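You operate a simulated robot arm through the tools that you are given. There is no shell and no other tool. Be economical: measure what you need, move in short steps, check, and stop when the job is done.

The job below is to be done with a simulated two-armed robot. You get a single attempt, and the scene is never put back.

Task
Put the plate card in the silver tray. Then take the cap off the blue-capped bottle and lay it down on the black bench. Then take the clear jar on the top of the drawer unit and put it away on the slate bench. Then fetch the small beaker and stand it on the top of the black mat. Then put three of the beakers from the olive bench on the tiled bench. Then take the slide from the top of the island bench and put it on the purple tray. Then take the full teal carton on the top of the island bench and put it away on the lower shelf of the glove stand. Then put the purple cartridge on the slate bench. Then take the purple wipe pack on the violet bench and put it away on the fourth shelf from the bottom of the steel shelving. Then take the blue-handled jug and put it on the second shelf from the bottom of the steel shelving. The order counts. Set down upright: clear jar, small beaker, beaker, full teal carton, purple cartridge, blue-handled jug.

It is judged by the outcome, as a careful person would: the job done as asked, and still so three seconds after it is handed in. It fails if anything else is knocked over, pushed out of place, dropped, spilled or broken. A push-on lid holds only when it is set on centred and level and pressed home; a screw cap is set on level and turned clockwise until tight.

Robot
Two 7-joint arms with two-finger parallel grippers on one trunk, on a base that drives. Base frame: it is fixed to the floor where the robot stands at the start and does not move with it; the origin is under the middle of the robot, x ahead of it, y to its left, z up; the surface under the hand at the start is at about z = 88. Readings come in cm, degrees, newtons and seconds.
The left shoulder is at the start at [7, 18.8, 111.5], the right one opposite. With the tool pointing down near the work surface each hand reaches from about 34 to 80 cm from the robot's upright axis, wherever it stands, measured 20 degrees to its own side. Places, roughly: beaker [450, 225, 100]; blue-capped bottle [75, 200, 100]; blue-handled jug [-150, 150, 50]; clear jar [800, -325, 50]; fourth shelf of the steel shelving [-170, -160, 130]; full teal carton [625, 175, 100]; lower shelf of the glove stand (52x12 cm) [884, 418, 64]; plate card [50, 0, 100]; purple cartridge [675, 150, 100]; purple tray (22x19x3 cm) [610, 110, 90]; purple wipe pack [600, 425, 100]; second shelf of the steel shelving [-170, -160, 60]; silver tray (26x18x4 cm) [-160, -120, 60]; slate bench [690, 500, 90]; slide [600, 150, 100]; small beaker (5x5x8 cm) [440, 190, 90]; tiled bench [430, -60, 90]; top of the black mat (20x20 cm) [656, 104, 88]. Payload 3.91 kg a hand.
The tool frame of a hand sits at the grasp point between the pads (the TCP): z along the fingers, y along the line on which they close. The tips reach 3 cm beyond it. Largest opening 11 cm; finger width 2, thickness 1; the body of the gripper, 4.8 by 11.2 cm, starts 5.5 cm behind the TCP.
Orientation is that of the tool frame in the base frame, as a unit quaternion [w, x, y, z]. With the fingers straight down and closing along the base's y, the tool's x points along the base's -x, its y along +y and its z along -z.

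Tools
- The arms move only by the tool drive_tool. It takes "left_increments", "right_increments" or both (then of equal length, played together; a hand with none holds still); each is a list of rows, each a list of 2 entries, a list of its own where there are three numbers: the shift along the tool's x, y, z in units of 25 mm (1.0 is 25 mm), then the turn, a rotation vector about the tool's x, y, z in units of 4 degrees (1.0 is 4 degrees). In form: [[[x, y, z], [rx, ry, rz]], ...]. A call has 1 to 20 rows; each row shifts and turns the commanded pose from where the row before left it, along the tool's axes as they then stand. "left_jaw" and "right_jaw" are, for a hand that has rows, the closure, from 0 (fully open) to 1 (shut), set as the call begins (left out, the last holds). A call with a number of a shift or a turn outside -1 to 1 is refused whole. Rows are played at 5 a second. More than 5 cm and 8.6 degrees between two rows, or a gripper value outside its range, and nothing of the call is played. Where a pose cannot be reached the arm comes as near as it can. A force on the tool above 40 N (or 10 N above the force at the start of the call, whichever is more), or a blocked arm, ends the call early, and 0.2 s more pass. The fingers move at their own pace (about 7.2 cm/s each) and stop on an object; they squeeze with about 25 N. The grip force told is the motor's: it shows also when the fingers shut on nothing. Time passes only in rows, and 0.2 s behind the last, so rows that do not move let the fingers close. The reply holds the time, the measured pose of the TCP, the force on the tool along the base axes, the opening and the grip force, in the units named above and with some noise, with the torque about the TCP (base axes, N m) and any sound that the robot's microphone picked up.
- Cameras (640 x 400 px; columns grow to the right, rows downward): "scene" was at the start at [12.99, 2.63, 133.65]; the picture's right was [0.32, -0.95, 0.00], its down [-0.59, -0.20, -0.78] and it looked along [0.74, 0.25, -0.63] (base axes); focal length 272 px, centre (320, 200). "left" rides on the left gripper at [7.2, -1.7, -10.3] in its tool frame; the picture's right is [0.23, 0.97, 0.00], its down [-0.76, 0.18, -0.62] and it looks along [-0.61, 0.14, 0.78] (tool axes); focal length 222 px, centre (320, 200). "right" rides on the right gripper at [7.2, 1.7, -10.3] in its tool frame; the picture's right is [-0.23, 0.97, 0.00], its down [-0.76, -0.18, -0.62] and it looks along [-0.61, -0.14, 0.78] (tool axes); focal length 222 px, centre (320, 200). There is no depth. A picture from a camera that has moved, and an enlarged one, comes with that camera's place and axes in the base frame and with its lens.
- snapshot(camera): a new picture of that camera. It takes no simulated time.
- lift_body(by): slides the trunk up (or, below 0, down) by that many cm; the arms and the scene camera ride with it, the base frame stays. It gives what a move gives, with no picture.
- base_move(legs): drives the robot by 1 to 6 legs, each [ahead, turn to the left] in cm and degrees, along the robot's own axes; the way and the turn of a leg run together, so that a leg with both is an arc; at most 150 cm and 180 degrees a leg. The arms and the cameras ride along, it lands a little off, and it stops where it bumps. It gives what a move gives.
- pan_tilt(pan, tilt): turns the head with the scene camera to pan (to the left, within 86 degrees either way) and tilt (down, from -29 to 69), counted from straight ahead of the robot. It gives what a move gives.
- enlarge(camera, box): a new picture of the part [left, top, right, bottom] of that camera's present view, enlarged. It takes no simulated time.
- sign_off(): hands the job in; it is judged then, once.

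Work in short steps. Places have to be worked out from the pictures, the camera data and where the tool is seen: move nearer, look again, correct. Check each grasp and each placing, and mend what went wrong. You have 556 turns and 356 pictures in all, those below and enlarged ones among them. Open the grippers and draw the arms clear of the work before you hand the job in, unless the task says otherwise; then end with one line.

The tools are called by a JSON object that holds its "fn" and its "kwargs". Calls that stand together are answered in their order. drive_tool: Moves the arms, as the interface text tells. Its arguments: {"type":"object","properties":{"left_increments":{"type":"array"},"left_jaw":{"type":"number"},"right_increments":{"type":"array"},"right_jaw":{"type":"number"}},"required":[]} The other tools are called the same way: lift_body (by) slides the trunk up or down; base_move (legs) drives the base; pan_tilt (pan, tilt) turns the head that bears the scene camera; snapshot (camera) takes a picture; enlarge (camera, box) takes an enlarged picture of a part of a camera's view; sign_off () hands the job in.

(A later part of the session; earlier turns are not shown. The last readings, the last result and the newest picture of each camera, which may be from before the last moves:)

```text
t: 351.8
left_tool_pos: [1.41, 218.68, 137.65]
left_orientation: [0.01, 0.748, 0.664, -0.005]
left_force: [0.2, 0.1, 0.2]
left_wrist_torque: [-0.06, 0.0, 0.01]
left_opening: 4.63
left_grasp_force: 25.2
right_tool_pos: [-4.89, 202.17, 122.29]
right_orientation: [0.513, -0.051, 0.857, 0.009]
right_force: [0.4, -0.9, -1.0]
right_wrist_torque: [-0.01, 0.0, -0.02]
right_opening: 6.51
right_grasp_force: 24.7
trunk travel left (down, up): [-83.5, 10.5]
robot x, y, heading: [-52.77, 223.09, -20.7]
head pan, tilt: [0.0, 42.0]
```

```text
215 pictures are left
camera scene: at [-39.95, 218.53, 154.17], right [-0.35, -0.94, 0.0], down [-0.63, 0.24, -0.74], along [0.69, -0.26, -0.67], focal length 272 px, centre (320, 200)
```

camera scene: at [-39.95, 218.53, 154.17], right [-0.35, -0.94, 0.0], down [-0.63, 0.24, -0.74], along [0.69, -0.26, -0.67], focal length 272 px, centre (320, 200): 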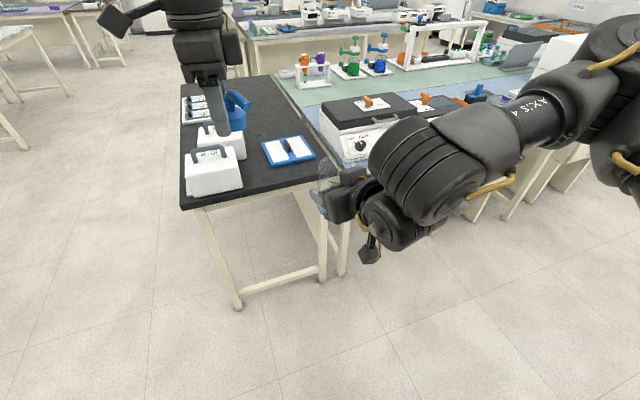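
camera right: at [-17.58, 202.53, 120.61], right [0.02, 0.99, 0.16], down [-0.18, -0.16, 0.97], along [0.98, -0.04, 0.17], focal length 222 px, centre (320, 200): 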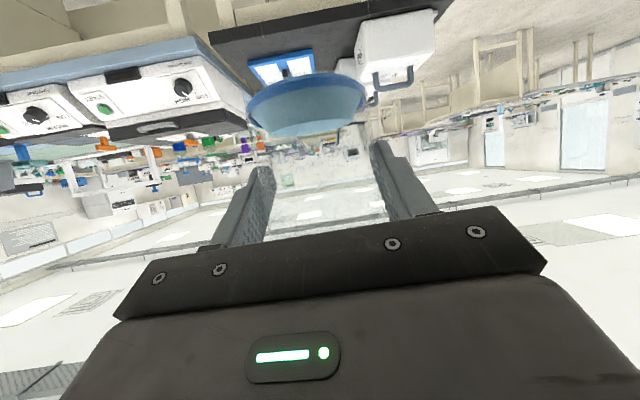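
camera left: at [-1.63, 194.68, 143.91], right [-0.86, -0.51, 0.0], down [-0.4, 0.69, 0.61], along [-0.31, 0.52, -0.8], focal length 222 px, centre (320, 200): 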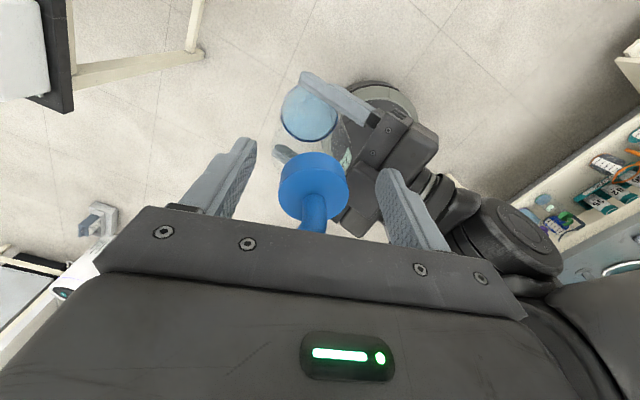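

Unwind the left wrist, then drive to the black bench.

{"fn": "drive_tool", "kwargs": {"left_increments": [[[0, 0, 0], [0, 0, 1]], [[0, 0, 0], [0, 0, 1]], [[0, 0, 0], [0, 0, 1]], [[0, 0, 0], [0, 0, 1]], [[0, 0, 0], [0, 0, 1]], [[0, 0, 0], [0, 0, 1]], [[0, 0, 0], [0, 0, 1]], [[0, 0, 0], [0, 0, 1]], [[0, 0, 0], [0, 0, 1]], [[0, 0, 0], [0, 0, 1]], [[0, 0, 0], [0, 0, 1]], [[0, 0, 0], [0, 0, 1]], [[0, 0, 0], [0, 0, 1]], [[0, 0, 0], [0, 0, 1]], [[0, 0, 0], [0, 0, 1]], [[0, 0, 0], [0, 0, 1]], [[0, 0, 0], [0, 0, 1]], [[0, 0, 0], [0, 0, 1]], [[0, 0, 0], [0, 0, 1]], [[0, 0, 0], [0, 0, 1]]]}}

{"fn": "drive_tool", "kwargs": {"left_increments": [[[0, 0, 0], [0, 0, 1]], [[0, 0, 0], [0, 0, 1]], [[0, 0, 0], [0, 0, 1]], [[0, 0, 0], [0, 0, 1]], [[0, 0, 0], [0, 0, 1]], [[0, 0, 0], [0, 0, 1]], [[0, 0, 0], [0, 0, 1]], [[0, 0, 0], [0, 0, 1]], [[0, 0, 0], [0, 0, 1]], [[0, 0, 0], [0, 0, 1]], [[0, 0, 0], [0, 0, 1]], [[0, 0, 0], [0, 0, 1]], [[0, 0, 0], [0, 0, 1]], [[0, 0, 0], [0, 0, 1]], [[0, 0, 0], [0, 0, 1]], [[0, 0, 0], [0, 0, 1]], [[0, 0, 0], [0, 0, 1]], [[0, 0, 0], [0, 0, 1]], [[0, 0, 0], [0, 0, 1]], [[0, 0, 0], [0, 0, 1]]]}}

{"fn": "base_move", "kwargs": {"legs": [[0, 13], [66, 0], [0, -13]]}}

{"fn": "pan_tilt", "kwargs": {"pan": 20, "tilt": 42}}

{"fn": "snapshot", "kwargs": {"camera": "scene"}}

```text
t: 356.0
left_tool_pos: [1.18, 218.43, 137.5]
left_orientation: [0.01, 1.0, 0.028, 0.004]
left_force: [0.2, 0.1, -0.5]
left_wrist_torque: [0.01, 0.0, 0.0]
left_opening: 4.61
left_grasp_force: 24.9
right_tool_pos: [-4.99, 202.09, 122.23]
right_orientation: [0.514, -0.049, 0.857, 0.008]
right_force: [0.2, 0.4, -0.7]
right_wrist_torque: [-0.01, -0.01, 0.0]
right_opening: 6.52
right_grasp_force: 25.2
trunk travel left (down, up): [-83.5, 10.5]
robot x, y, heading: [-52.63, 223.13, -20.8]
head pan, tilt: [0.0, 42.0]
```

```text
t: 360.2
left_tool_pos: [0.97, 218.44, 137.51]
left_orientation: [0.005, 0.783, -0.622, 0.009]
left_force: [-1.1, 0.8, -0.4]
left_wrist_torque: [0.02, -0.02, 0.03]
left_opening: 4.6
left_grasp_force: 25.2
right_tool_pos: [-5.0, 202.11, 122.27]
right_orientation: [0.514, -0.049, 0.856, 0.008]
right_force: [0.6, 0.0, -0.6]
right_wrist_torque: [0.0, 0.05, 0.02]
right_opening: 6.54
right_grasp_force: 25.1
trunk travel left (down, up): [-83.5, 10.5]
robot x, y, heading: [-52.22, 223.42, -20.8]
head pan, tilt: [0.0, 42.0]
```

```text
t: 365.5
left_tool_pos: [67.45, 209.45, 137.51]
left_orientation: [0.005, 0.783, -0.621, 0.007]
left_force: [0.0, -0.2, 0.2]
left_wrist_torque: [0.0, 0.03, 0.01]
left_opening: 4.62
left_grasp_force: 24.9
right_tool_pos: [61.25, 193.05, 122.2]
right_orientation: [0.514, -0.049, 0.856, 0.008]
right_force: [-0.1, 0.0, -0.8]
right_wrist_torque: [0.02, 0.01, 0.02]
right_opening: 6.53
right_grasp_force: 24.6
trunk travel left (down, up): [-83.5, 10.5]
robot x, y, heading: [13.78, 214.1, -20.8]
head pan, tilt: [0.0, 42.0]
```

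```text
t: 366.3
left_tool_pos: [67.2, 209.34, 137.68]
left_orientation: [0.004, 0.783, -0.622, 0.009]
left_force: [0.2, -1.3, -0.5]
left_wrist_torque: [0.0, 0.0, 0.01]
left_opening: 4.61
left_grasp_force: 25.1
right_tool_pos: [61.1, 192.86, 122.35]
right_orientation: [0.513, -0.048, 0.857, 0.008]
right_force: [-0.9, -0.6, -0.6]
right_wrist_torque: [0.01, -0.05, -0.01]
right_opening: 6.52
right_grasp_force: 25.0
trunk travel left (down, up): [-83.5, 10.5]
robot x, y, heading: [13.5, 214.42, -20.8]
head pan, tilt: [20.0, 42.0]
```

```text
214 pictures are left
camera scene: at [26.57, 212.06, 154.17], right [-0.01, -1.0, 0.0], down [-0.67, 0.01, -0.74], along [0.74, -0.01, -0.67], focal length 272 px, centre (320, 200)
```

scene: 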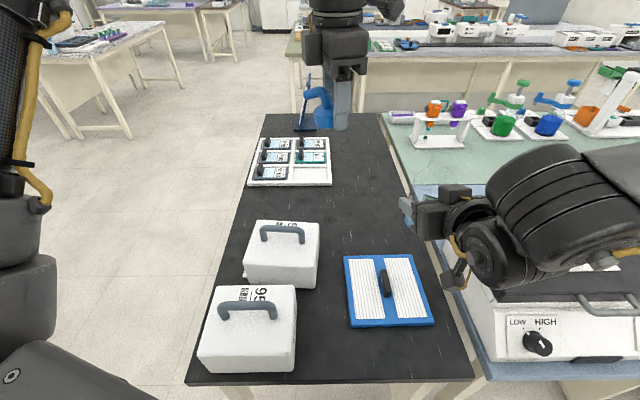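

Lower the trunk, edge forward, and extend the left hand over the free area near [90, 208].

{"fn": "lift_body", "kwargs": {"by": -14}}

{"fn": "base_move", "kwargs": {"legs": [[3, 0]]}}

{"fn": "drive_tool", "kwargs": {"left_increments": [[[0.225, -0.975, 0], [0, 0, 0]], [[0.225, -0.975, 0], [0, 0, 0]], [[0.225, -0.975, 0], [0, 0, 0]], [[0.225, -0.975, 0], [0, 0, 0]], [[0.225, -0.975, 0.5], [0, 0, 0]], [[0.225, -0.975, 0.8], [0, 0, 0]], [[0.225, -0.975, 0.8], [0, 0, 0]], [[0.225, -0.975, 0.8], [0, 0, 0]]]}}

{"fn": "snapshot", "kwargs": {"camera": "scene"}}

```text
t: 368.0
left_tool_pos: [67.28, 209.39, 123.56]
left_orientation: [0.005, 0.783, -0.622, 0.008]
left_force: [0.3, -0.3, -0.8]
left_wrist_torque: [0.03, -0.03, 0.01]
left_opening: 4.63
left_grasp_force: 25.0
right_tool_pos: [61.09, 192.98, 108.2]
right_orientation: [0.513, -0.049, 0.857, 0.008]
right_force: [-0.3, 0.5, -1.0]
right_wrist_torque: [0.02, 0.02, 0.01]
right_opening: 6.55
right_grasp_force: 24.6
trunk travel left (down, up): [-69.5, 24.5]
robot x, y, heading: [13.85, 214.3, -20.8]
head pan, tilt: [20.0, 42.0]
```

```text
t: 368.8
left_tool_pos: [69.42, 208.7, 124.05]
left_orientation: [0.004, 0.783, -0.622, 0.013]
left_force: [-0.8, 0.8, 0.1]
left_wrist_torque: [-0.03, -0.1, 0.01]
left_opening: 4.6
left_grasp_force: 25.2
right_tool_pos: [63.19, 192.24, 108.59]
right_orientation: [0.517, -0.049, 0.855, 0.006]
right_force: [-1.0, 0.2, -0.7]
right_wrist_torque: [0.01, -0.02, -0.01]
right_opening: 6.56
right_grasp_force: 25.3
trunk travel left (down, up): [-69.5, 24.5]
robot x, y, heading: [16.34, 213.05, -21.0]
head pan, tilt: [20.0, 42.0]
```

```text
t: 370.6
left_tool_pos: [84.51, 207.98, 116.29]
left_orientation: [0.006, 0.783, -0.621, 0.008]
left_force: [-0.1, 0.8, -0.2]
left_wrist_torque: [0.0, -0.01, 0.01]
left_opening: 4.57
left_grasp_force: 24.9
left hand out of reach, approached as far as the arm can: row 5, 6, 7, 8
right_tool_pos: [64.07, 191.94, 108.28]
right_orientation: [0.514, -0.049, 0.857, 0.007]
right_force: [0.3, 0.3, 0.0]
right_wrist_torque: [0.03, 0.01, -0.01]
right_opening: 6.54
right_grasp_force: 24.8
trunk travel left (down, up): [-69.5, 24.5]
robot x, y, heading: [16.77, 212.99, -21.0]
head pan, tilt: [20.0, 42.0]
```

```text
213 pictures are left
camera scene: at [29.52, 211.14, 140.16], right [-0.01, -1.0, 0.0], down [-0.67, 0.01, -0.74], along [0.74, -0.01, -0.67], focal length 272 px, centre (320, 200)
```

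scene: 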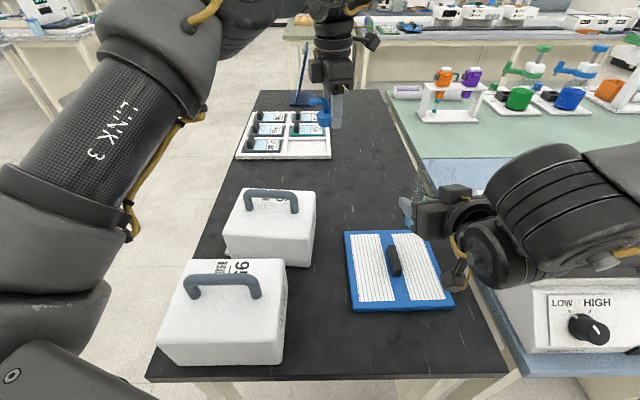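

Lower the cap toward the bench.

{"fn": "drive_tool", "kwargs": {"left_increments": [[[0, -0.1, 1], [0, 0, 0]], [[0, -0.1, 1], [0, 0, 0]], [[0, -0.1, 1], [0, 0, 0]], [[0, -0.1, 1], [0, 0, 0]], [[0, -0.1, 1], [0, 0, 0]], [[0, -0.1, 1], [0, 0, 0]], [[0, -0.1, 1], [0, 0, 0]], [[0, -0.1, 1], [0, 0, 0]]]}}

{"fn": "enlarge", "kwargs": {"camera": "scene", "box": [240, 60, 460, 220]}}

```text
t: 372.4
left_tool_pos: [86.7, 208.19, 96.31]
left_orientation: [0.006, 0.784, -0.621, 0.009]
left_force: [0.3, 0.0, -0.2]
left_wrist_torque: [0.01, 0.01, -0.01]
left_opening: 4.6
left_grasp_force: 24.2
right_tool_pos: [63.94, 191.88, 108.23]
right_orientation: [0.513, -0.049, 0.857, 0.008]
right_force: [-0.1, -0.1, -0.9]
right_wrist_torque: [-0.01, 0.0, -0.02]
right_opening: 6.52
right_grasp_force: 24.6
trunk travel left (down, up): [-69.5, 24.5]
robot x, y, heading: [16.71, 213.28, -21.0]
head pan, tilt: [20.0, 42.0]
```

```text
2.50 times, centred on (350, 140) of scene
camera zoom: at [29.47, 211.12, 140.17], right [-0.01, -1.0, 0.0], down [-0.67, 0.01, -0.74], along [0.74, -0.01, -0.67], focal length 681 px, centre (245, 350)
```

zoom: 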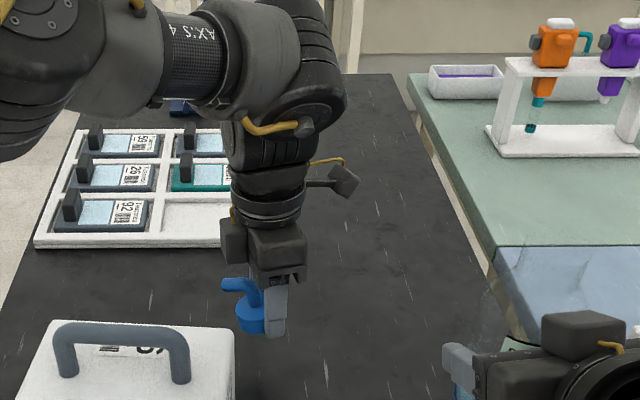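

Continue down in small steps until contact.

{"fn": "drive_tool", "kwargs": {"left_increments": [[[0, 0, 0.4], [0, 0, 0]], [[0, 0, 0.4], [0, 0, 0]], [[0, 0, 0.2], [0, 0, 0]], [[0, 0, 0.2], [0, 0, 0]], [[0, 0, 0.2], [0, 0, 0]], [[0, 0, 0.2], [0, 0, 0]]]}}

{"fn": "enlarge", "kwargs": {"camera": "scene", "box": [240, 60, 460, 220]}}

```text
t: 373.8
left_tool_pos: [86.52, 207.87, 92.64]
left_orientation: [0.005, 0.783, -0.622, 0.009]
left_force: [0.3, -0.3, -1.3]
left_wrist_torque: [0.03, 0.0, 0.02]
left_opening: 4.61
left_grasp_force: 24.5
right_tool_pos: [63.85, 191.9, 108.24]
right_orientation: [0.514, -0.05, 0.856, 0.008]
right_force: [0.4, -0.1, -0.7]
right_wrist_torque: [-0.02, 0.0, -0.01]
right_opening: 6.56
right_grasp_force: 24.7
trunk travel left (down, up): [-69.5, 24.5]
robot x, y, heading: [16.45, 212.83, -20.8]
head pan, tilt: [20.0, 42.0]
```

```text
2.50 times, centred on (350, 140) of scene
camera zoom: at [29.41, 211.12, 140.17], right [-0.01, -1.0, 0.0], down [-0.67, 0.01, -0.74], along [0.74, -0.01, -0.67], focal length 681 px, centre (245, 350)
```

zoom: 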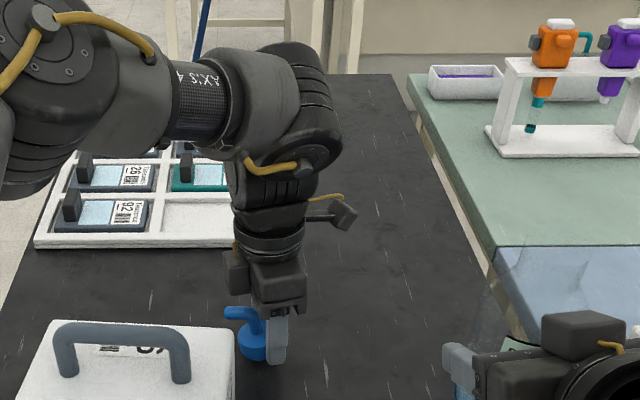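

{"fn": "drive_tool", "kwargs": {"left_increments": [[[0, 0, 0.12], [0, 0, 0]], [[0, 0, 0.12], [0, 0, 0]], [[0, 0, 0.12], [0, 0, 0]], [[0, 0, 0.12], [0, 0, 0]]]}}

```text
t: 374.8
left_tool_pos: [86.56, 207.87, 91.3]
left_orientation: [0.005, 0.783, -0.622, 0.009]
left_force: [-0.1, 0.8, 0.9]
left_wrist_torque: [0.01, 0.03, -0.01]
left_opening: 4.62
left_grasp_force: 24.9
right_tool_pos: [63.85, 191.9, 108.26]
right_orientation: [0.513, -0.05, 0.857, 0.009]
right_force: [-0.4, 1.0, -0.5]
right_wrist_torque: [-0.03, 0.0, 0.03]
right_opening: 6.53
right_grasp_force: 25.2
trunk travel left (down, up): [-69.5, 24.5]
robot x, y, heading: [16.37, 213.05, -20.6]
head pan, tilt: [20.0, 42.0]
```

{"fn": "drive_tool", "kwargs": {"left_increments": [[[0, 0, 0.06], [0, 0, 0]], [[0, 0, 0.06], [0, 0, 0]], [[0, 0, 0.06], [0, 0, 0]]]}}

{"fn": "enlarge", "kwargs": {"camera": "scene", "box": [290, 110, 390, 220]}}

```text
t: 375.6
left_tool_pos: [86.6, 207.98, 91.19]
left_orientation: [0.004, 0.784, -0.621, 0.012]
left_force: [0.7, -3.5, 19.4]
left_wrist_torque: [0.5, 0.13, 0.05]
left_opening: 4.63
left_grasp_force: 24.8
right_tool_pos: [63.83, 191.81, 108.42]
right_orientation: [0.515, -0.05, 0.856, 0.008]
right_force: [0.4, 0.3, -0.6]
right_wrist_torque: [-0.05, 0.0, 0.02]
right_opening: 6.52
right_grasp_force: 25.0
trunk travel left (down, up): [-69.5, 24.5]
robot x, y, heading: [16.56, 213.11, -20.6]
head pan, tilt: [20.0, 42.0]
```

```text
3.64 times, centred on (340, 165) of scene
camera zoom: at [29.14, 211.06, 140.21], right [-0.01, -1.0, 0.0], down [-0.67, 0.01, -0.74], along [0.74, -0.01, -0.67], focal length 991 px, centre (247, 327)
```

zoom: 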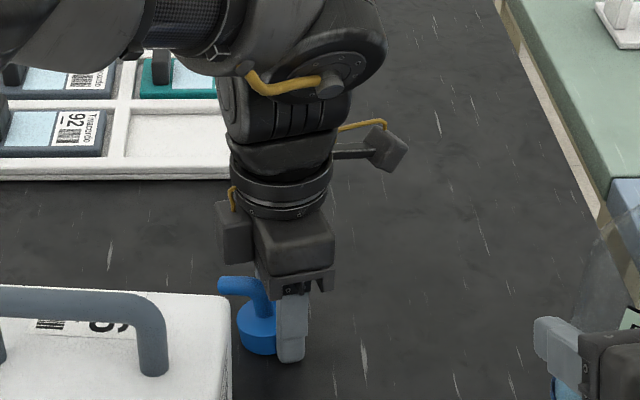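

Contact. Open gently and rise.

{"fn": "drive_tool", "kwargs": {"left_increments": [[[0, 0, -0.06], [0, 0, 0]], [[0, 0, 0], [0, 0, 0]], [[0, 0, 0], [0, 0, 0]], [[0, 0, -0.5], [0, 0, 0]], [[0, 0, -1], [0, 0, 0]], [[0, 0, -1], [0, 0, 0]], [[0, 0, -1], [0, 0, 0]], [[0, 0, -1], [0, 0, 0]], [[0, 0, -1], [0, 0, 0]], [[0, 0, -1], [0, 0, 0]]], "left_jaw": 0.3}}

{"fn": "enlarge", "kwargs": {"camera": "scene", "box": [240, 60, 460, 220]}}

```text
t: 377.8
left_tool_pos: [86.63, 208.31, 107.41]
left_orientation: [0.005, 0.783, -0.622, 0.009]
left_force: [0.9, 0.0, 0.4]
left_wrist_torque: [0.02, 0.0, -0.01]
left_opening: 7.68
left_grasp_force: 0.0
right_tool_pos: [63.9, 191.86, 108.23]
right_orientation: [0.515, -0.049, 0.856, 0.008]
right_force: [-0.2, -0.7, -1.6]
right_wrist_torque: [0.02, 0.02, -0.02]
right_opening: 6.52
right_grasp_force: 24.8
trunk travel left (down, up): [-69.5, 24.5]
robot x, y, heading: [16.42, 213.03, -20.7]
head pan, tilt: [20.0, 42.0]
```

```text
2.50 times, centred on (350, 140) of scene
camera zoom: at [29.3, 211.09, 140.18], right [-0.01, -1.0, 0.0], down [-0.67, 0.01, -0.74], along [0.74, -0.01, -0.67], focal length 681 px, centre (245, 350)
```

zoom: 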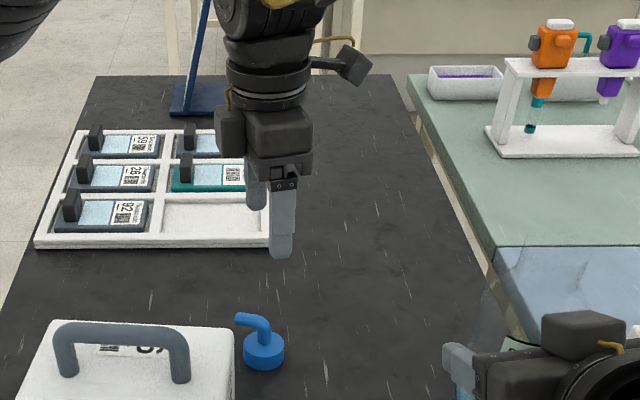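

Cap is laid on the black bench. Now let the left hand take the bottle from above: raise and move over the bottle held by the right.

{"fn": "drive_tool", "kwargs": {"left_increments": [[[0, 0, -1], [0, 0, 0]], [[0, 0, -1], [0, 0, 0]], [[0, 0, -1], [0, 0, 0]], [[0, 0.5, -1], [0, 0, 0]], [[0, 0.8, -1], [0, 0, 0]], [[0, 0.9, -1], [0, 0, 0]], [[0.4, 0.95, -0.5], [0, 0, 0]], [[0.4, 0.95, 0], [0, 0, 0]], [[0.4, 0.95, 0], [0, 0, 0]], [[0.4, 0.95, 0], [0, 0, 0]], [[0.5, 0.95, 0], [0, 0, 0]], [[0.5, 0.95, 0], [0, 0, 0]], [[0.5, 0.95, 0], [0, 0, 0]], [[0.5, 0.95, 0], [0, 0, 0]], [[0.5, 0.7, 0], [0, 0, 0]]]}}

{"fn": "snapshot", "kwargs": {"camera": "left"}}

{"fn": "snapshot", "kwargs": {"camera": "scene"}}

```text
t: 381.0
left_tool_pos: [62.48, 192.06, 123.5]
left_orientation: [0.005, 0.783, -0.621, 0.008]
left_force: [-0.8, -0.8, 0.0]
left_wrist_torque: [-0.02, -0.01, -0.01]
left_opening: 7.7
left_grasp_force: 0.0
left hand out of reach, approached as far as the arm can: row 3
right_tool_pos: [63.79, 191.72, 108.22]
right_orientation: [0.514, -0.049, 0.856, 0.008]
right_force: [-0.4, 1.1, -1.5]
right_wrist_torque: [-0.03, 0.01, 0.0]
right_opening: 6.5
right_grasp_force: 25.5
trunk travel left (down, up): [-69.5, 24.5]
robot x, y, heading: [16.38, 212.94, -20.9]
head pan, tilt: [20.0, 42.0]
```

```text
208 pictures are left
camera left: at [65.73, 185.55, 134.09], right [-0.9, -0.44, 0.0], down [-0.35, 0.71, 0.61], along [-0.27, 0.54, -0.79], focal length 222 px, centre (320, 200)
```

left: 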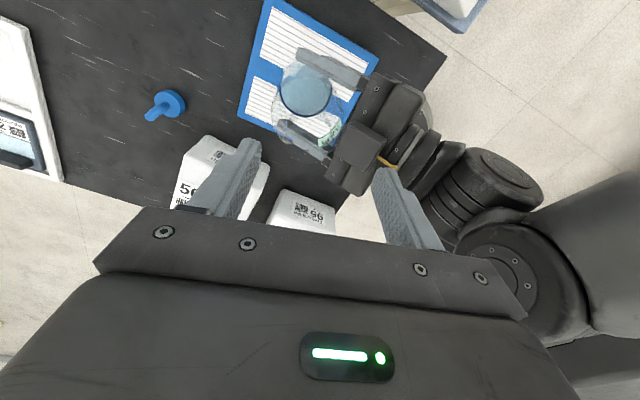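

```text
207 pictures are left
camera scene: at [29.32, 211.0, 140.18], right [-0.01, -1.0, 0.0], down [-0.67, 0.01, -0.74], along [0.74, -0.01, -0.67], focal length 272 px, centre (320, 200)
```

scene: 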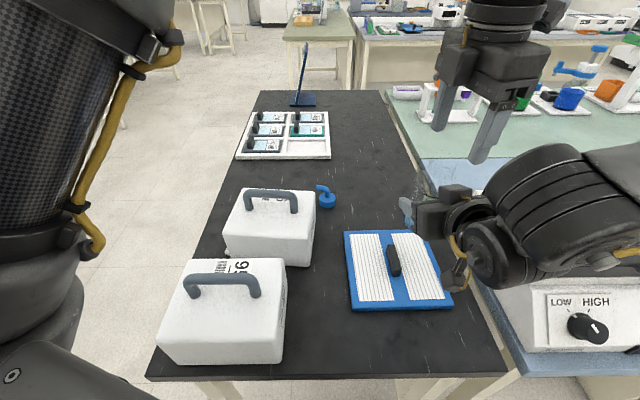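

{"fn": "enlarge", "kwargs": {"camera": "left", "box": [230, 30, 430, 200]}}

```text
2.35 times, centred on (330, 115) of left
camera zoom: at [65.73, 185.55, 134.09], right [-0.9, -0.44, 0.0], down [-0.35, 0.71, 0.61], along [-0.27, 0.54, -0.79], focal length 523 px, centre (296, 400)
```

zoom: 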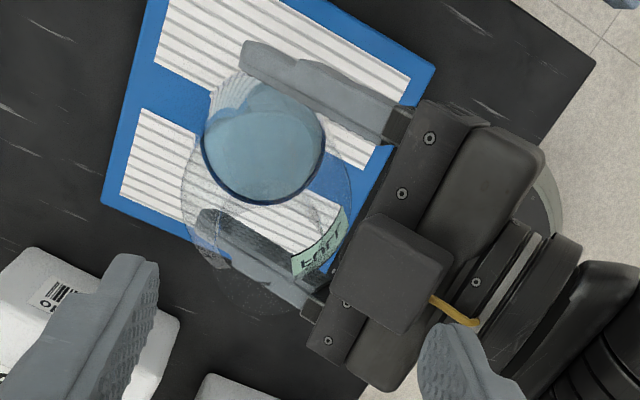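

Mouth at about [63.6, 192.1]; rotate the left hand so its fingers straddle in y (avoiding the right gripper), then descend to the neck.

{"fn": "drive_tool", "kwargs": {"left_increments": [[[0.1, -0.43, 0], [0, 0, -1]], [[0, 0, 0], [0, 0, -1]], [[0, 0, 0], [0, 0, -1]], [[0, 0, 0], [0, 0, -1]], [[0, 0, 0], [0, 0, -1]], [[0, 0, 0], [0, 0, -1]], [[0, 0, 0], [0, 0, -1]], [[0, 0, 0], [0, 0, -1]], [[0, 0, 0], [0, 0, -1]], [[0, 0, 0], [0, 0, -1]], [[0, 0, 0], [0, 0, -1]], [[0, 0, 0], [0, 0, -1]], [[0, 0, 0], [0, 0, -1]], [[0, 0, 0], [0, 0, -1]], [[0, 0, 0], [0, 0, -1]], [[0, 0, 0], [0, 0, -1]], [[0, 0, 0], [0, 0, -1]], [[0, 0, 0], [0, 0, -1]], [[0, 0, 0], [0, 0, -1]]]}}

{"fn": "snapshot", "kwargs": {"camera": "left"}}

```text
t: 385.0
left_tool_pos: [63.72, 192.01, 123.51]
left_orientation: [0.01, 1.0, -0.006, 0.004]
left_force: [0.2, -0.3, -1.1]
left_wrist_torque: [-0.02, -0.01, 0.01]
left_opening: 7.69
left_grasp_force: 0.1
right_tool_pos: [63.87, 191.93, 108.32]
right_orientation: [0.514, -0.049, 0.856, 0.008]
right_force: [-0.5, 0.2, 0.1]
right_wrist_torque: [-0.03, 0.03, -0.01]
right_opening: 6.52
right_grasp_force: 25.6
trunk travel left (down, up): [-69.5, 24.5]
robot x, y, heading: [16.35, 212.96, -20.6]
head pan, tilt: [20.0, 42.0]
```

```text
205 pictures are left
camera left: at [70.98, 193.86, 133.94], right [0.21, -0.98, 0.02], down [-0.77, -0.16, 0.62], along [-0.6, -0.15, -0.78], focal length 222 px, centre (320, 200)
```

left: 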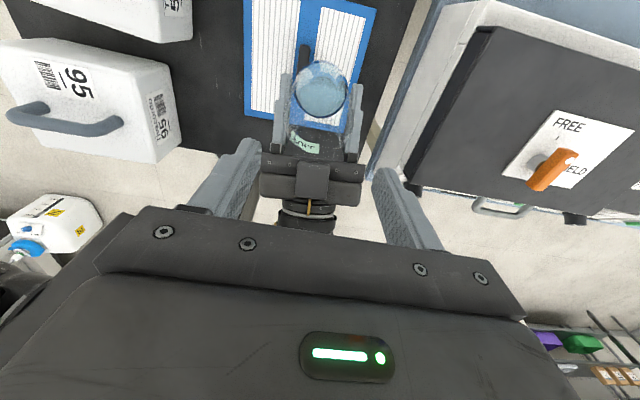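

Centred. Descend and grip the neck.

{"fn": "drive_tool", "kwargs": {"left_increments": [[[0, 0, 0.78], [0, 0, 0]], [[0, 0, 0.78], [0, 0, 0]], [[0, 0, 0.78], [0, 0, 0]], [[0, 0, 0.78], [0, 0, 0]]]}}

{"fn": "drive_tool", "kwargs": {"left_increments": [[[0, 0, 0], [0, 0, 0]], [[0, 0, 0], [0, 0, 0]], [[0, 0, 0], [0, 0, 0]], [[0, 0, 0], [0, 0, 0]]], "left_jaw": 1}}

{"fn": "enlarge", "kwargs": {"camera": "scene", "box": [360, 80, 540, 240]}}

{"fn": "snapshot", "kwargs": {"camera": "left"}}

```text
t: 386.0
left_tool_pos: [63.6, 192.03, 115.77]
left_orientation: [0.01, 1.0, -0.009, 0.003]
left_force: [-0.8, 0.4, 1.1]
left_wrist_torque: [-0.01, -0.01, -0.03]
left_opening: 7.68
left_grasp_force: 0.1
right_tool_pos: [63.9, 191.95, 108.31]
right_orientation: [0.514, -0.05, 0.856, 0.008]
right_force: [-0.3, 0.6, -0.5]
right_wrist_torque: [0.01, 0.0, -0.03]
right_opening: 6.52
right_grasp_force: 24.8
trunk travel left (down, up): [-69.5, 24.5]
robot x, y, heading: [16.5, 213.13, -20.6]
head pan, tilt: [20.0, 42.0]
```

```text
t: 387.0
left_tool_pos: [63.64, 192.01, 115.66]
left_orientation: [0.008, 1.0, -0.008, 0.004]
left_force: [1.2, 14.9, -0.2]
left_wrist_torque: [0.65, -0.07, 0.38]
left_opening: 6.59
left_grasp_force: 24.6
right_tool_pos: [63.94, 191.8, 108.3]
right_orientation: [0.514, -0.049, 0.856, 0.008]
right_force: [-1.2, -16.7, 1.4]
right_wrist_torque: [0.53, -0.01, -0.33]
right_opening: 6.52
right_grasp_force: 25.4
trunk travel left (down, up): [-69.5, 24.5]
robot x, y, heading: [16.4, 213.18, -20.6]
head pan, tilt: [20.0, 42.0]
```

```text
2.50 times, centred on (450, 160) of scene
camera zoom: at [29.4, 211.11, 140.17], right [-0.01, -1.0, 0.0], down [-0.67, 0.01, -0.74], along [0.74, -0.01, -0.67], focal length 681 px, centre (-5, 300)
```

zoom: 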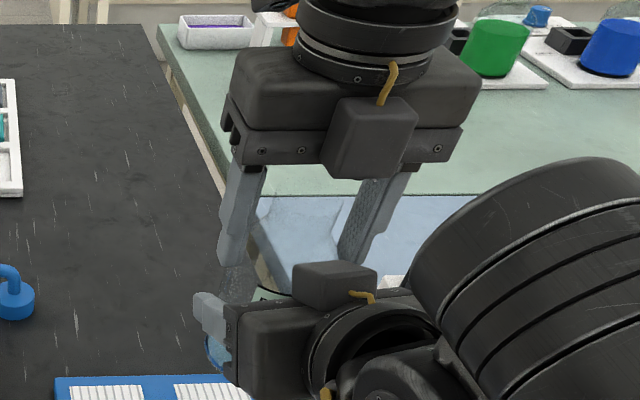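

```text
203 pictures are left
camera left: at [70.83, 193.74, 126.17], right [0.21, -0.98, 0.02], down [-0.77, -0.16, 0.62], along [-0.6, -0.15, -0.78], focal length 222 px, centre (320, 200)
```

left: 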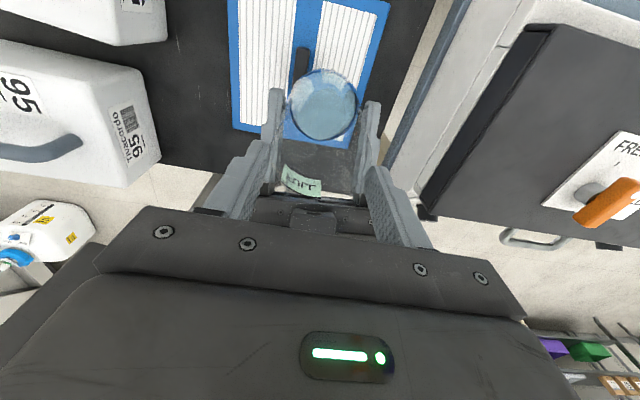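

Left grips the bottle's upper body (6.6 cm). Release the right hand and back it off.

{"fn": "drive_tool", "kwargs": {"right_increments": [[[0, 0, 0], [0, 0, 0]], [[0, 0, 0], [0, 0, 0]], [[0, 0, 0], [0, 0, 0]], [[0, 0, -0.5], [0, 0, 0]], [[0, -0.1, -0.8], [0, 0, 0]], [[0, -0.2, -0.8], [0, 0, 0]], [[0, -0.5, -0.8], [0, 0, 0]], [[0, -0.8, -0.5], [0, 0, 0]], [[0, -0.8, -0.5], [0, 0, 0]], [[0, -0.8, -0.5], [0, 0, 0]]], "right_jaw": 0}}

{"fn": "snapshot", "kwargs": {"camera": "scene"}}

```text
t: 389.1
left_tool_pos: [63.81, 191.0, 115.92]
left_orientation: [0.015, 1.0, -0.009, 0.006]
left_force: [2.1, -3.5, 0.3]
left_wrist_torque: [-0.06, -0.02, 0.06]
left_opening: 6.58
left_grasp_force: 25.4
right_tool_pos: [59.52, 187.29, 112.05]
right_orientation: [0.508, -0.053, 0.86, 0.021]
right_force: [-1.4, 2.9, -1.2]
right_wrist_torque: [-0.04, 0.02, 0.22]
right_opening: 10.99
right_grasp_force: 0.1
right hand out of reach, approached as far as the arm can: row 6, 7, 9, 10
trunk travel left (down, up): [-69.5, 24.5]
robot x, y, heading: [16.39, 213.15, -20.7]
head pan, tilt: [20.0, 42.0]
stopped in row 10 (left hand): the force on the tool passed its limit at 47 N (the readings are from after the stop); the commanded pose is now the measured one
```

```text
202 pictures are left
camera scene: at [29.77, 210.45, 140.11], right [-0.01, -1.0, -0.01], down [-0.67, 0.01, -0.74], along [0.74, -0.01, -0.67], focal length 272 px, centre (320, 200)
```

scene: 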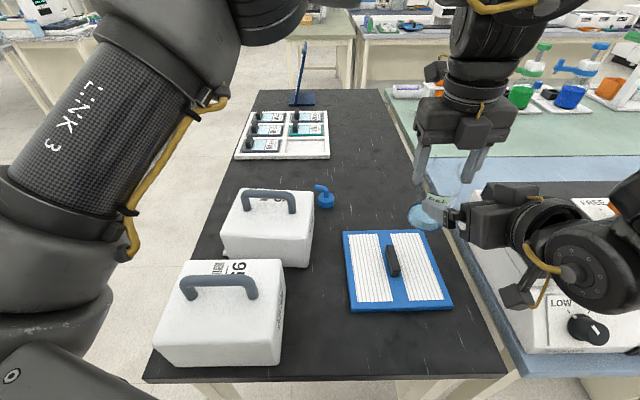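

Undo the right hand's sideways shift, then slide the bottle forward out of its open fingers with the left.

{"fn": "drive_tool", "kwargs": {"right_increments": [[[0, 0.7, 0], [0, 0, 0]], [[0, 0.7, 0], [0, 0, 0]], [[0, 0, 0], [0, 0, 0]], [[0, 0, 0], [0, 0, 0]], [[0, 0, 0], [0, 0, 0]], [[0, 0, 0], [0, 0, 0]], [[0, 0, 0], [0, 0, 0]], [[0, 0, 0], [0, 0, 0]]], "left_increments": [[[0, 0, 0], [0, 0, 0]], [[0, 0, 0], [0, 0, 0]], [[0.5, 0, 0], [0, 0, 0]], [[0.9, 0, 0], [0, 0, 0]], [[0.9, 0, 0], [0, 0, 0]], [[0.9, 0, 0], [0, 0, 0]], [[0.9, 0, 0], [0, 0, 0]], [[0.6, 0, 0], [0, 0, 0]]]}}

{"fn": "snapshot", "kwargs": {"camera": "scene"}}

```text
t: 390.9
left_tool_pos: [75.3, 191.56, 116.2]
left_orientation: [0.017, 1.0, -0.01, 0.007]
left_force: [0.2, 0.1, -1.1]
left_wrist_torque: [-0.03, 0.02, -0.02]
left_opening: 6.57
left_grasp_force: 25.5
right_tool_pos: [59.01, 191.33, 112.18]
right_orientation: [0.508, -0.055, 0.859, 0.018]
right_force: [-0.7, 0.0, 0.6]
right_wrist_torque: [-0.03, 0.01, 0.01]
right_opening: 11.0
right_grasp_force: 0.1
trunk travel left (down, up): [-69.5, 24.5]
robot x, y, heading: [16.71, 213.41, -20.7]
head pan, tilt: [20.0, 42.0]
```

```text
201 pictures are left
camera scene: at [29.4, 211.19, 140.17], right [-0.01, -1.0, 0.0], down [-0.67, 0.01, -0.74], along [0.74, -0.01, -0.67], focal length 272 px, centre (320, 200)
```

scene: 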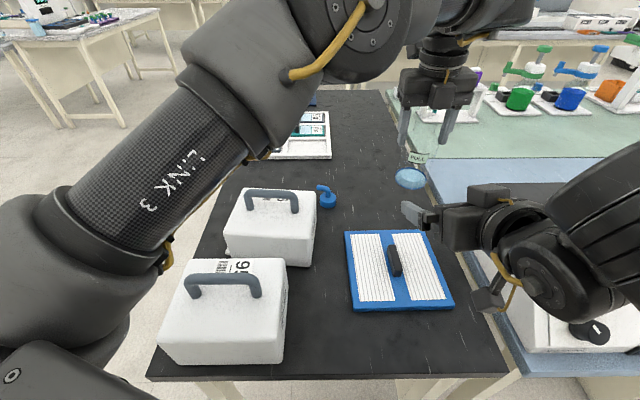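

Free. Move over the original spot and lower.

{"fn": "drive_tool", "kwargs": {"left_increments": [[[0.92, -0.49, 0], [0, 0, 0]], [[0.92, -0.49, 0.2], [0, 0, 0]], [[0.92, -0.49, 0.4], [0, 0, 0]], [[0.92, -0.49, 0.6], [0, 0, 0]], [[0, 0, 0.8], [0, 0, 0]], [[0, 0, 0.8], [0, 0, 0]], [[0, 0, 0.8], [0, 0, 0]], [[0, 0, 0.8], [0, 0, 0]], [[0, 0, 0.8], [0, 0, 0]]]}}

{"fn": "enlarge", "kwargs": {"camera": "scene", "box": [300, 60, 480, 240]}}

```text
t: 392.9
left_tool_pos: [80.48, 195.41, 102.34]
left_orientation: [0.017, 1.0, -0.009, 0.006]
left_force: [-0.2, -0.1, 0.1]
left_wrist_torque: [0.01, 0.01, -0.03]
left_opening: 6.57
left_grasp_force: 24.8
left hand out of reach, approached as far as the arm can: row 1, 2, 3, 4
right_tool_pos: [59.09, 191.36, 112.12]
right_orientation: [0.509, -0.053, 0.859, 0.017]
right_force: [0.6, -0.6, 0.2]
right_wrist_torque: [0.0, -0.01, -0.03]
right_opening: 11.0
right_grasp_force: 0.1
trunk travel left (down, up): [-69.5, 24.5]
robot x, y, heading: [16.25, 213.09, -20.7]
head pan, tilt: [20.0, 42.0]
```

```text
2.22 times, centred on (390, 150) of scene
camera zoom: at [29.44, 211.16, 140.17], right [-0.01, -1.0, 0.0], down [-0.67, 0.01, -0.74], along [0.74, -0.01, -0.67], focal length 606 px, centre (164, 311)
```

zoom: 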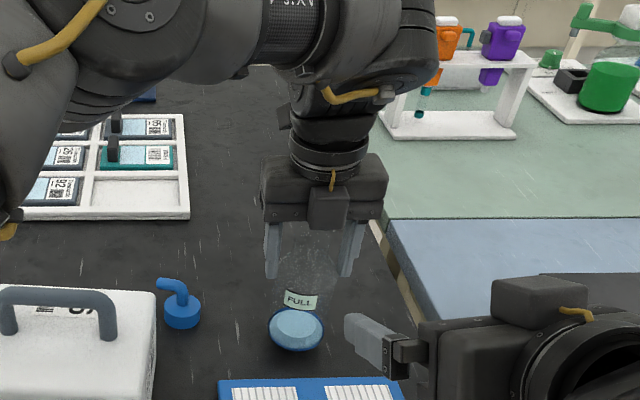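

Shift 3 cm further forward, then lower to contact.

{"fn": "drive_tool", "kwargs": {"left_increments": [[[0.6, 0, 0], [0, 0, 0]], [[0.6, 0, 0], [0, 0, 0]], [[0, 0, 0.15], [0, 0, 0]], [[0, 0, 0.15], [0, 0, 0]]]}}

{"fn": "enlarge", "kwargs": {"camera": "scene", "box": [300, 60, 480, 240]}}

```text
t: 393.9
left_tool_pos: [83.42, 195.45, 101.71]
left_orientation: [0.017, 1.0, -0.009, 0.007]
left_force: [-0.4, 0.2, -0.7]
left_wrist_torque: [0.02, 0.04, -0.06]
left_opening: 6.56
left_grasp_force: 24.8
right_tool_pos: [58.98, 191.32, 112.1]
right_orientation: [0.509, -0.054, 0.859, 0.018]
right_force: [-0.2, 0.6, -0.4]
right_wrist_torque: [-0.02, -0.01, 0.01]
right_opening: 10.99
right_grasp_force: 0.1
trunk travel left (down, up): [-69.5, 24.5]
robot x, y, heading: [16.16, 213.12, -20.9]
head pan, tilt: [20.0, 42.0]
```

```text
2.22 times, centred on (390, 150) of scene
camera zoom: at [29.4, 211.14, 140.17], right [-0.01, -1.0, 0.0], down [-0.67, 0.01, -0.74], along [0.74, -0.01, -0.67], focal length 606 px, centre (164, 311)
```

zoom: 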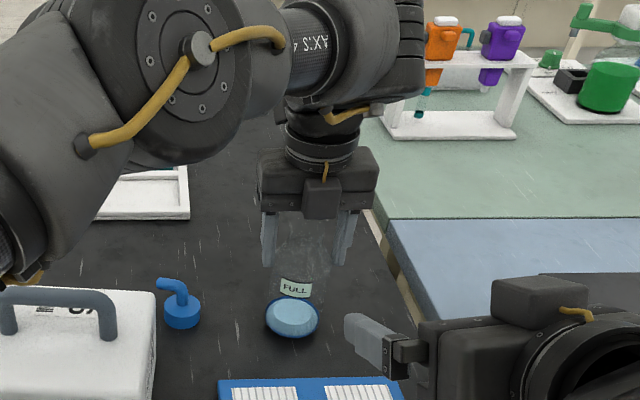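

{"fn": "drive_tool", "kwargs": {"left_increments": [[[0, 0, 0.15], [0, 0, 0]], [[0, 0, 0.15], [0, 0, 0]], [[0, 0, 0.1], [0, 0, 0]]]}}

```text
t: 394.7
left_tool_pos: [83.28, 195.11, 100.98]
left_orientation: [0.018, 1.0, -0.009, 0.009]
left_force: [1.1, 1.4, 13.8]
left_wrist_torque: [0.14, 0.15, 0.0]
left_opening: 6.59
left_grasp_force: 24.7
right_tool_pos: [58.77, 191.44, 112.29]
right_orientation: [0.51, -0.053, 0.859, 0.017]
right_force: [0.4, 0.6, -0.2]
right_wrist_torque: [0.01, 0.01, -0.03]
right_opening: 11.0
right_grasp_force: 0.0
trunk travel left (down, up): [-69.5, 24.5]
robot x, y, heading: [16.94, 213.23, -20.6]
head pan, tilt: [20.0, 42.0]
```

Contact. Release and raise.

{"fn": "drive_tool", "kwargs": {"left_increments": [[[0, 0, 0], [0, 0, 0]], [[0, 0, 0], [0, 0, 0]], [[0, 0, 0], [0, 0, 0]], [[0, 0, -0.5], [0, 0, 0]], [[0, 0, -1], [0, 0, 0]], [[0, 0, -1], [0, 0, 0]], [[-0.4, 0, -1], [0, 0, 0]], [[-0.5, 0, -1], [0, 0, 0]], [[-0.5, 0, -1], [0, 0, 0]]], "left_jaw": 0.15}}

{"fn": "enlarge", "kwargs": {"camera": "scene", "box": [280, 60, 480, 240]}}

```text
t: 396.7
left_tool_pos: [78.21, 195.37, 114.3]
left_orientation: [0.017, 1.0, -0.01, 0.007]
left_force: [-0.8, -0.3, -0.1]
left_wrist_torque: [0.02, -0.02, 0.02]
left_opening: 9.38
left_grasp_force: 0.1
left hand out of reach, approached as far as the arm can: row 6
right_tool_pos: [58.67, 191.3, 112.21]
right_orientation: [0.51, -0.053, 0.859, 0.017]
right_force: [-0.6, 0.2, 0.9]
right_wrist_torque: [0.01, 0.0, 0.04]
right_opening: 11.02
right_grasp_force: 0.1
trunk travel left (down, up): [-69.5, 24.5]
robot x, y, heading: [16.57, 213.2, -20.8]
head pan, tilt: [20.0, 42.0]
```

```text
2.22 times, centred on (380, 150) of scene
camera zoom: at [29.19, 211.15, 140.18], right [-0.01, -1.0, 0.0], down [-0.67, 0.01, -0.74], along [0.74, -0.01, -0.67], focal length 606 px, centre (187, 311)
```

zoom: 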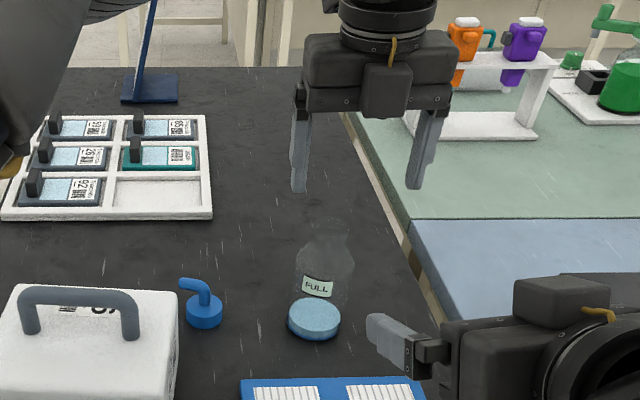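

Bottle stands uncapped, cap beside it. Back off, restore the right hand to vertical, then fix carrier 56.

{"fn": "base_move", "kwargs": {"legs": [[-30, 0]]}}

{"fn": "drive_tool", "kwargs": {"right_increments": [[[0, -1, 0], [0, 1, 0]], [[0, -1, 0], [0, 1, 0]], [[0, -1, 0], [0, 1, 0]], [[0, -1, 0], [0, 1, 0]], [[0, -1, 0], [0, 1, 0]], [[0, -1, 0], [0, 1, 0]], [[0, 0, 0], [0, 1, 0]], [[0, 0, 0], [0, 1, 0]], [[0, 0, 0], [0, 1, 0]], [[0, 0, 0], [0, 1, 0]], [[0, 0, 0], [0, 1, 0]], [[0, 0, 0], [0, 1, 0]], [[0, 0, 0], [0, 1, 0]], [[0, 0, 0], [0, 1, 0]], [[0, 0, 0], [0, 1, 0]]]}}

{"fn": "snapshot", "kwargs": {"camera": "scene"}}

```text
t: 398.8
left_tool_pos: [50.17, 205.75, 114.25]
left_orientation: [0.016, 1.0, -0.01, 0.007]
left_force: [1.0, -0.2, -0.5]
left_wrist_torque: [-0.01, 0.02, 0.0]
left_opening: 9.32
left_grasp_force: 0.0
right_tool_pos: [30.62, 201.86, 112.1]
right_orientation: [0.508, -0.052, 0.859, 0.017]
right_force: [0.0, -0.9, 0.8]
right_wrist_torque: [0.03, 0.01, -0.03]
right_opening: 11.0
right_grasp_force: 0.0
trunk travel left (down, up): [-69.5, 24.5]
robot x, y, heading: [-11.79, 223.77, -21.0]
head pan, tilt: [20.0, 42.0]
```

```text
t: 402.0
left_tool_pos: [50.07, 205.77, 114.15]
left_orientation: [0.017, 1.0, -0.011, 0.007]
left_force: [-0.6, 0.8, -0.5]
left_wrist_torque: [0.0, 0.0, -0.03]
left_opening: 9.36
left_grasp_force: 0.0
right_tool_pos: [30.86, 199.55, 112.38]
right_orientation: [0.478, -0.053, 0.877, 0.016]
right_force: [0.5, 0.4, -0.1]
right_wrist_torque: [-0.02, 0.02, -0.01]
right_opening: 10.98
right_grasp_force: 0.0
right hand out of reach, approached as far as the arm can: row 2, 3, 4, 5, 6, 7, 8, 9, 10, 11, 12, 13, 14, 15
trunk travel left (down, up): [-69.5, 24.5]
robot x, y, heading: [-11.92, 223.66, -21.0]
head pan, tilt: [20.0, 42.0]
```

```text
197 pictures are left
camera scene: at [1.06, 221.82, 140.17], right [-0.02, -1.0, 0.0], down [-0.67, 0.01, -0.74], along [0.74, -0.01, -0.67], focal length 272 px, centre (320, 200)
```

scene: 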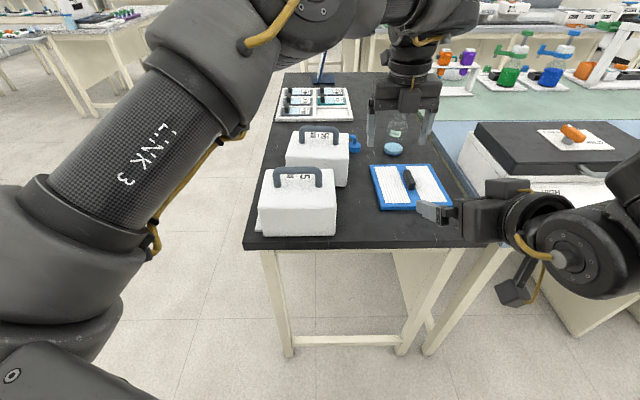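

Reverse the order: first yaw the right hand back outward, then untilt.

{"fn": "drive_tool", "kwargs": {"right_increments": [[[0, 0, 0], [0.84, 0, 0.54]], [[0, 0, 0], [0.84, 0, 0.54]], [[0, 0, 0], [0.84, 0, 0.54]], [[0, 0, 0], [0.84, 0, 0.54]], [[0, 0, 0], [0.84, 0, 0.54]], [[0, -0.4, 0], [0.84, 0, 0.54]], [[0, -0.4, 0], [0.84, 0, 0.54]], [[0, -0.4, 0], [0.84, 0, 0.54]], [[0, -0.4, 0], [0.84, 0, 0.54]], [[0, 0, 0], [0, 1, 0]], [[0, 0, 0], [0, 1, 0]], [[0, 0, 0], [0, 1, 0]], [[0, 0, 0], [0, 1, 0]], [[0, 0, 0], [0, 1, 0]], [[0, 0, 0], [0, 1, 0]], [[0, 0, 0], [0, 1, 0]], [[0, 0, 0], [0, 1, 0]]]}}

{"fn": "snapshot", "kwargs": {"camera": "scene"}}

```text
t: 405.6
left_tool_pos: [50.08, 205.72, 114.15]
left_orientation: [0.017, 1.0, -0.011, 0.007]
left_force: [0.6, 0.3, 0.4]
left_wrist_torque: [-0.01, 0.01, 0.0]
left_opening: 9.36
left_grasp_force: 0.1
right_tool_pos: [29.43, 195.71, 112.35]
right_orientation: [0.215, 0.248, 0.942, -0.067]
right_force: [0.1, 0.4, -0.3]
right_wrist_torque: [0.0, -0.04, 0.0]
right_opening: 11.01
right_grasp_force: 0.1
trunk travel left (down, up): [-69.5, 24.5]
robot x, y, heading: [-11.93, 224.01, -20.7]
head pan, tilt: [20.0, 42.0]
```

```text
196 pictures are left
camera scene: at [1.09, 221.79, 140.17], right [-0.02, -1.0, 0.0], down [-0.67, 0.01, -0.74], along [0.74, -0.01, -0.67], focal length 272 px, centre (320, 200)
```

scene: 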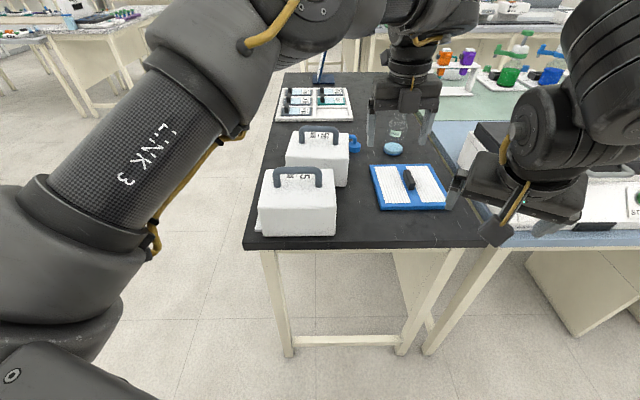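

{"fn": "drive_tool", "kwargs": {"right_increments": [[[0, -0.3, 0], [-0.11, 0.92, -0.3]], [[0, -0.3, 0], [-0.11, 0.92, -0.3]], [[0, -0.3, 0], [-0.11, 0.92, -0.3]], [[0, -0.3, 0], [-0.11, 0.92, -0.3]], [[0, -0.3, 0], [-0.11, 0.92, -0.3]], [[0, 0, 0], [-0.11, 0.92, -0.3]], [[0, 0, 0], [-0.11, 0.92, -0.3]]]}}

{"fn": "enlarge", "kwargs": {"camera": "scene", "box": [230, 60, 470, 260]}}

```text
t: 407.2
left_tool_pos: [50.01, 205.77, 114.13]
left_orientation: [0.018, 1.0, -0.01, 0.007]
left_force: [0.4, -0.2, 0.2]
left_wrist_torque: [-0.01, 0.01, 0.01]
left_opening: 9.36
left_grasp_force: 0.1
right_tool_pos: [27.54, 192.91, 112.32]
right_orientation: [0.002, 0.184, 0.983, 0.0]
right_force: [-0.1, 0.1, 1.2]
right_wrist_torque: [0.0, 0.01, -0.02]
right_opening: 11.01
right_grasp_force: 0.1
right hand out of reach, approached as far as the arm can: row 7
trunk travel left (down, up): [-69.5, 24.5]
robot x, y, heading: [-12.15, 224.08, -21.0]
head pan, tilt: [20.0, 42.0]
```

```text
2.00 times, centred on (350, 160) of scene
camera zoom: at [1.07, 221.84, 140.17], right [-0.02, -1.0, 0.0], down [-0.67, 0.01, -0.74], along [0.74, -0.01, -0.67], focal length 545 px, centre (260, 280)
```

zoom: 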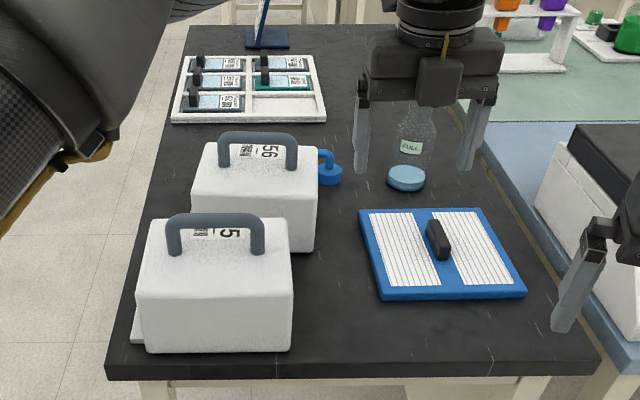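

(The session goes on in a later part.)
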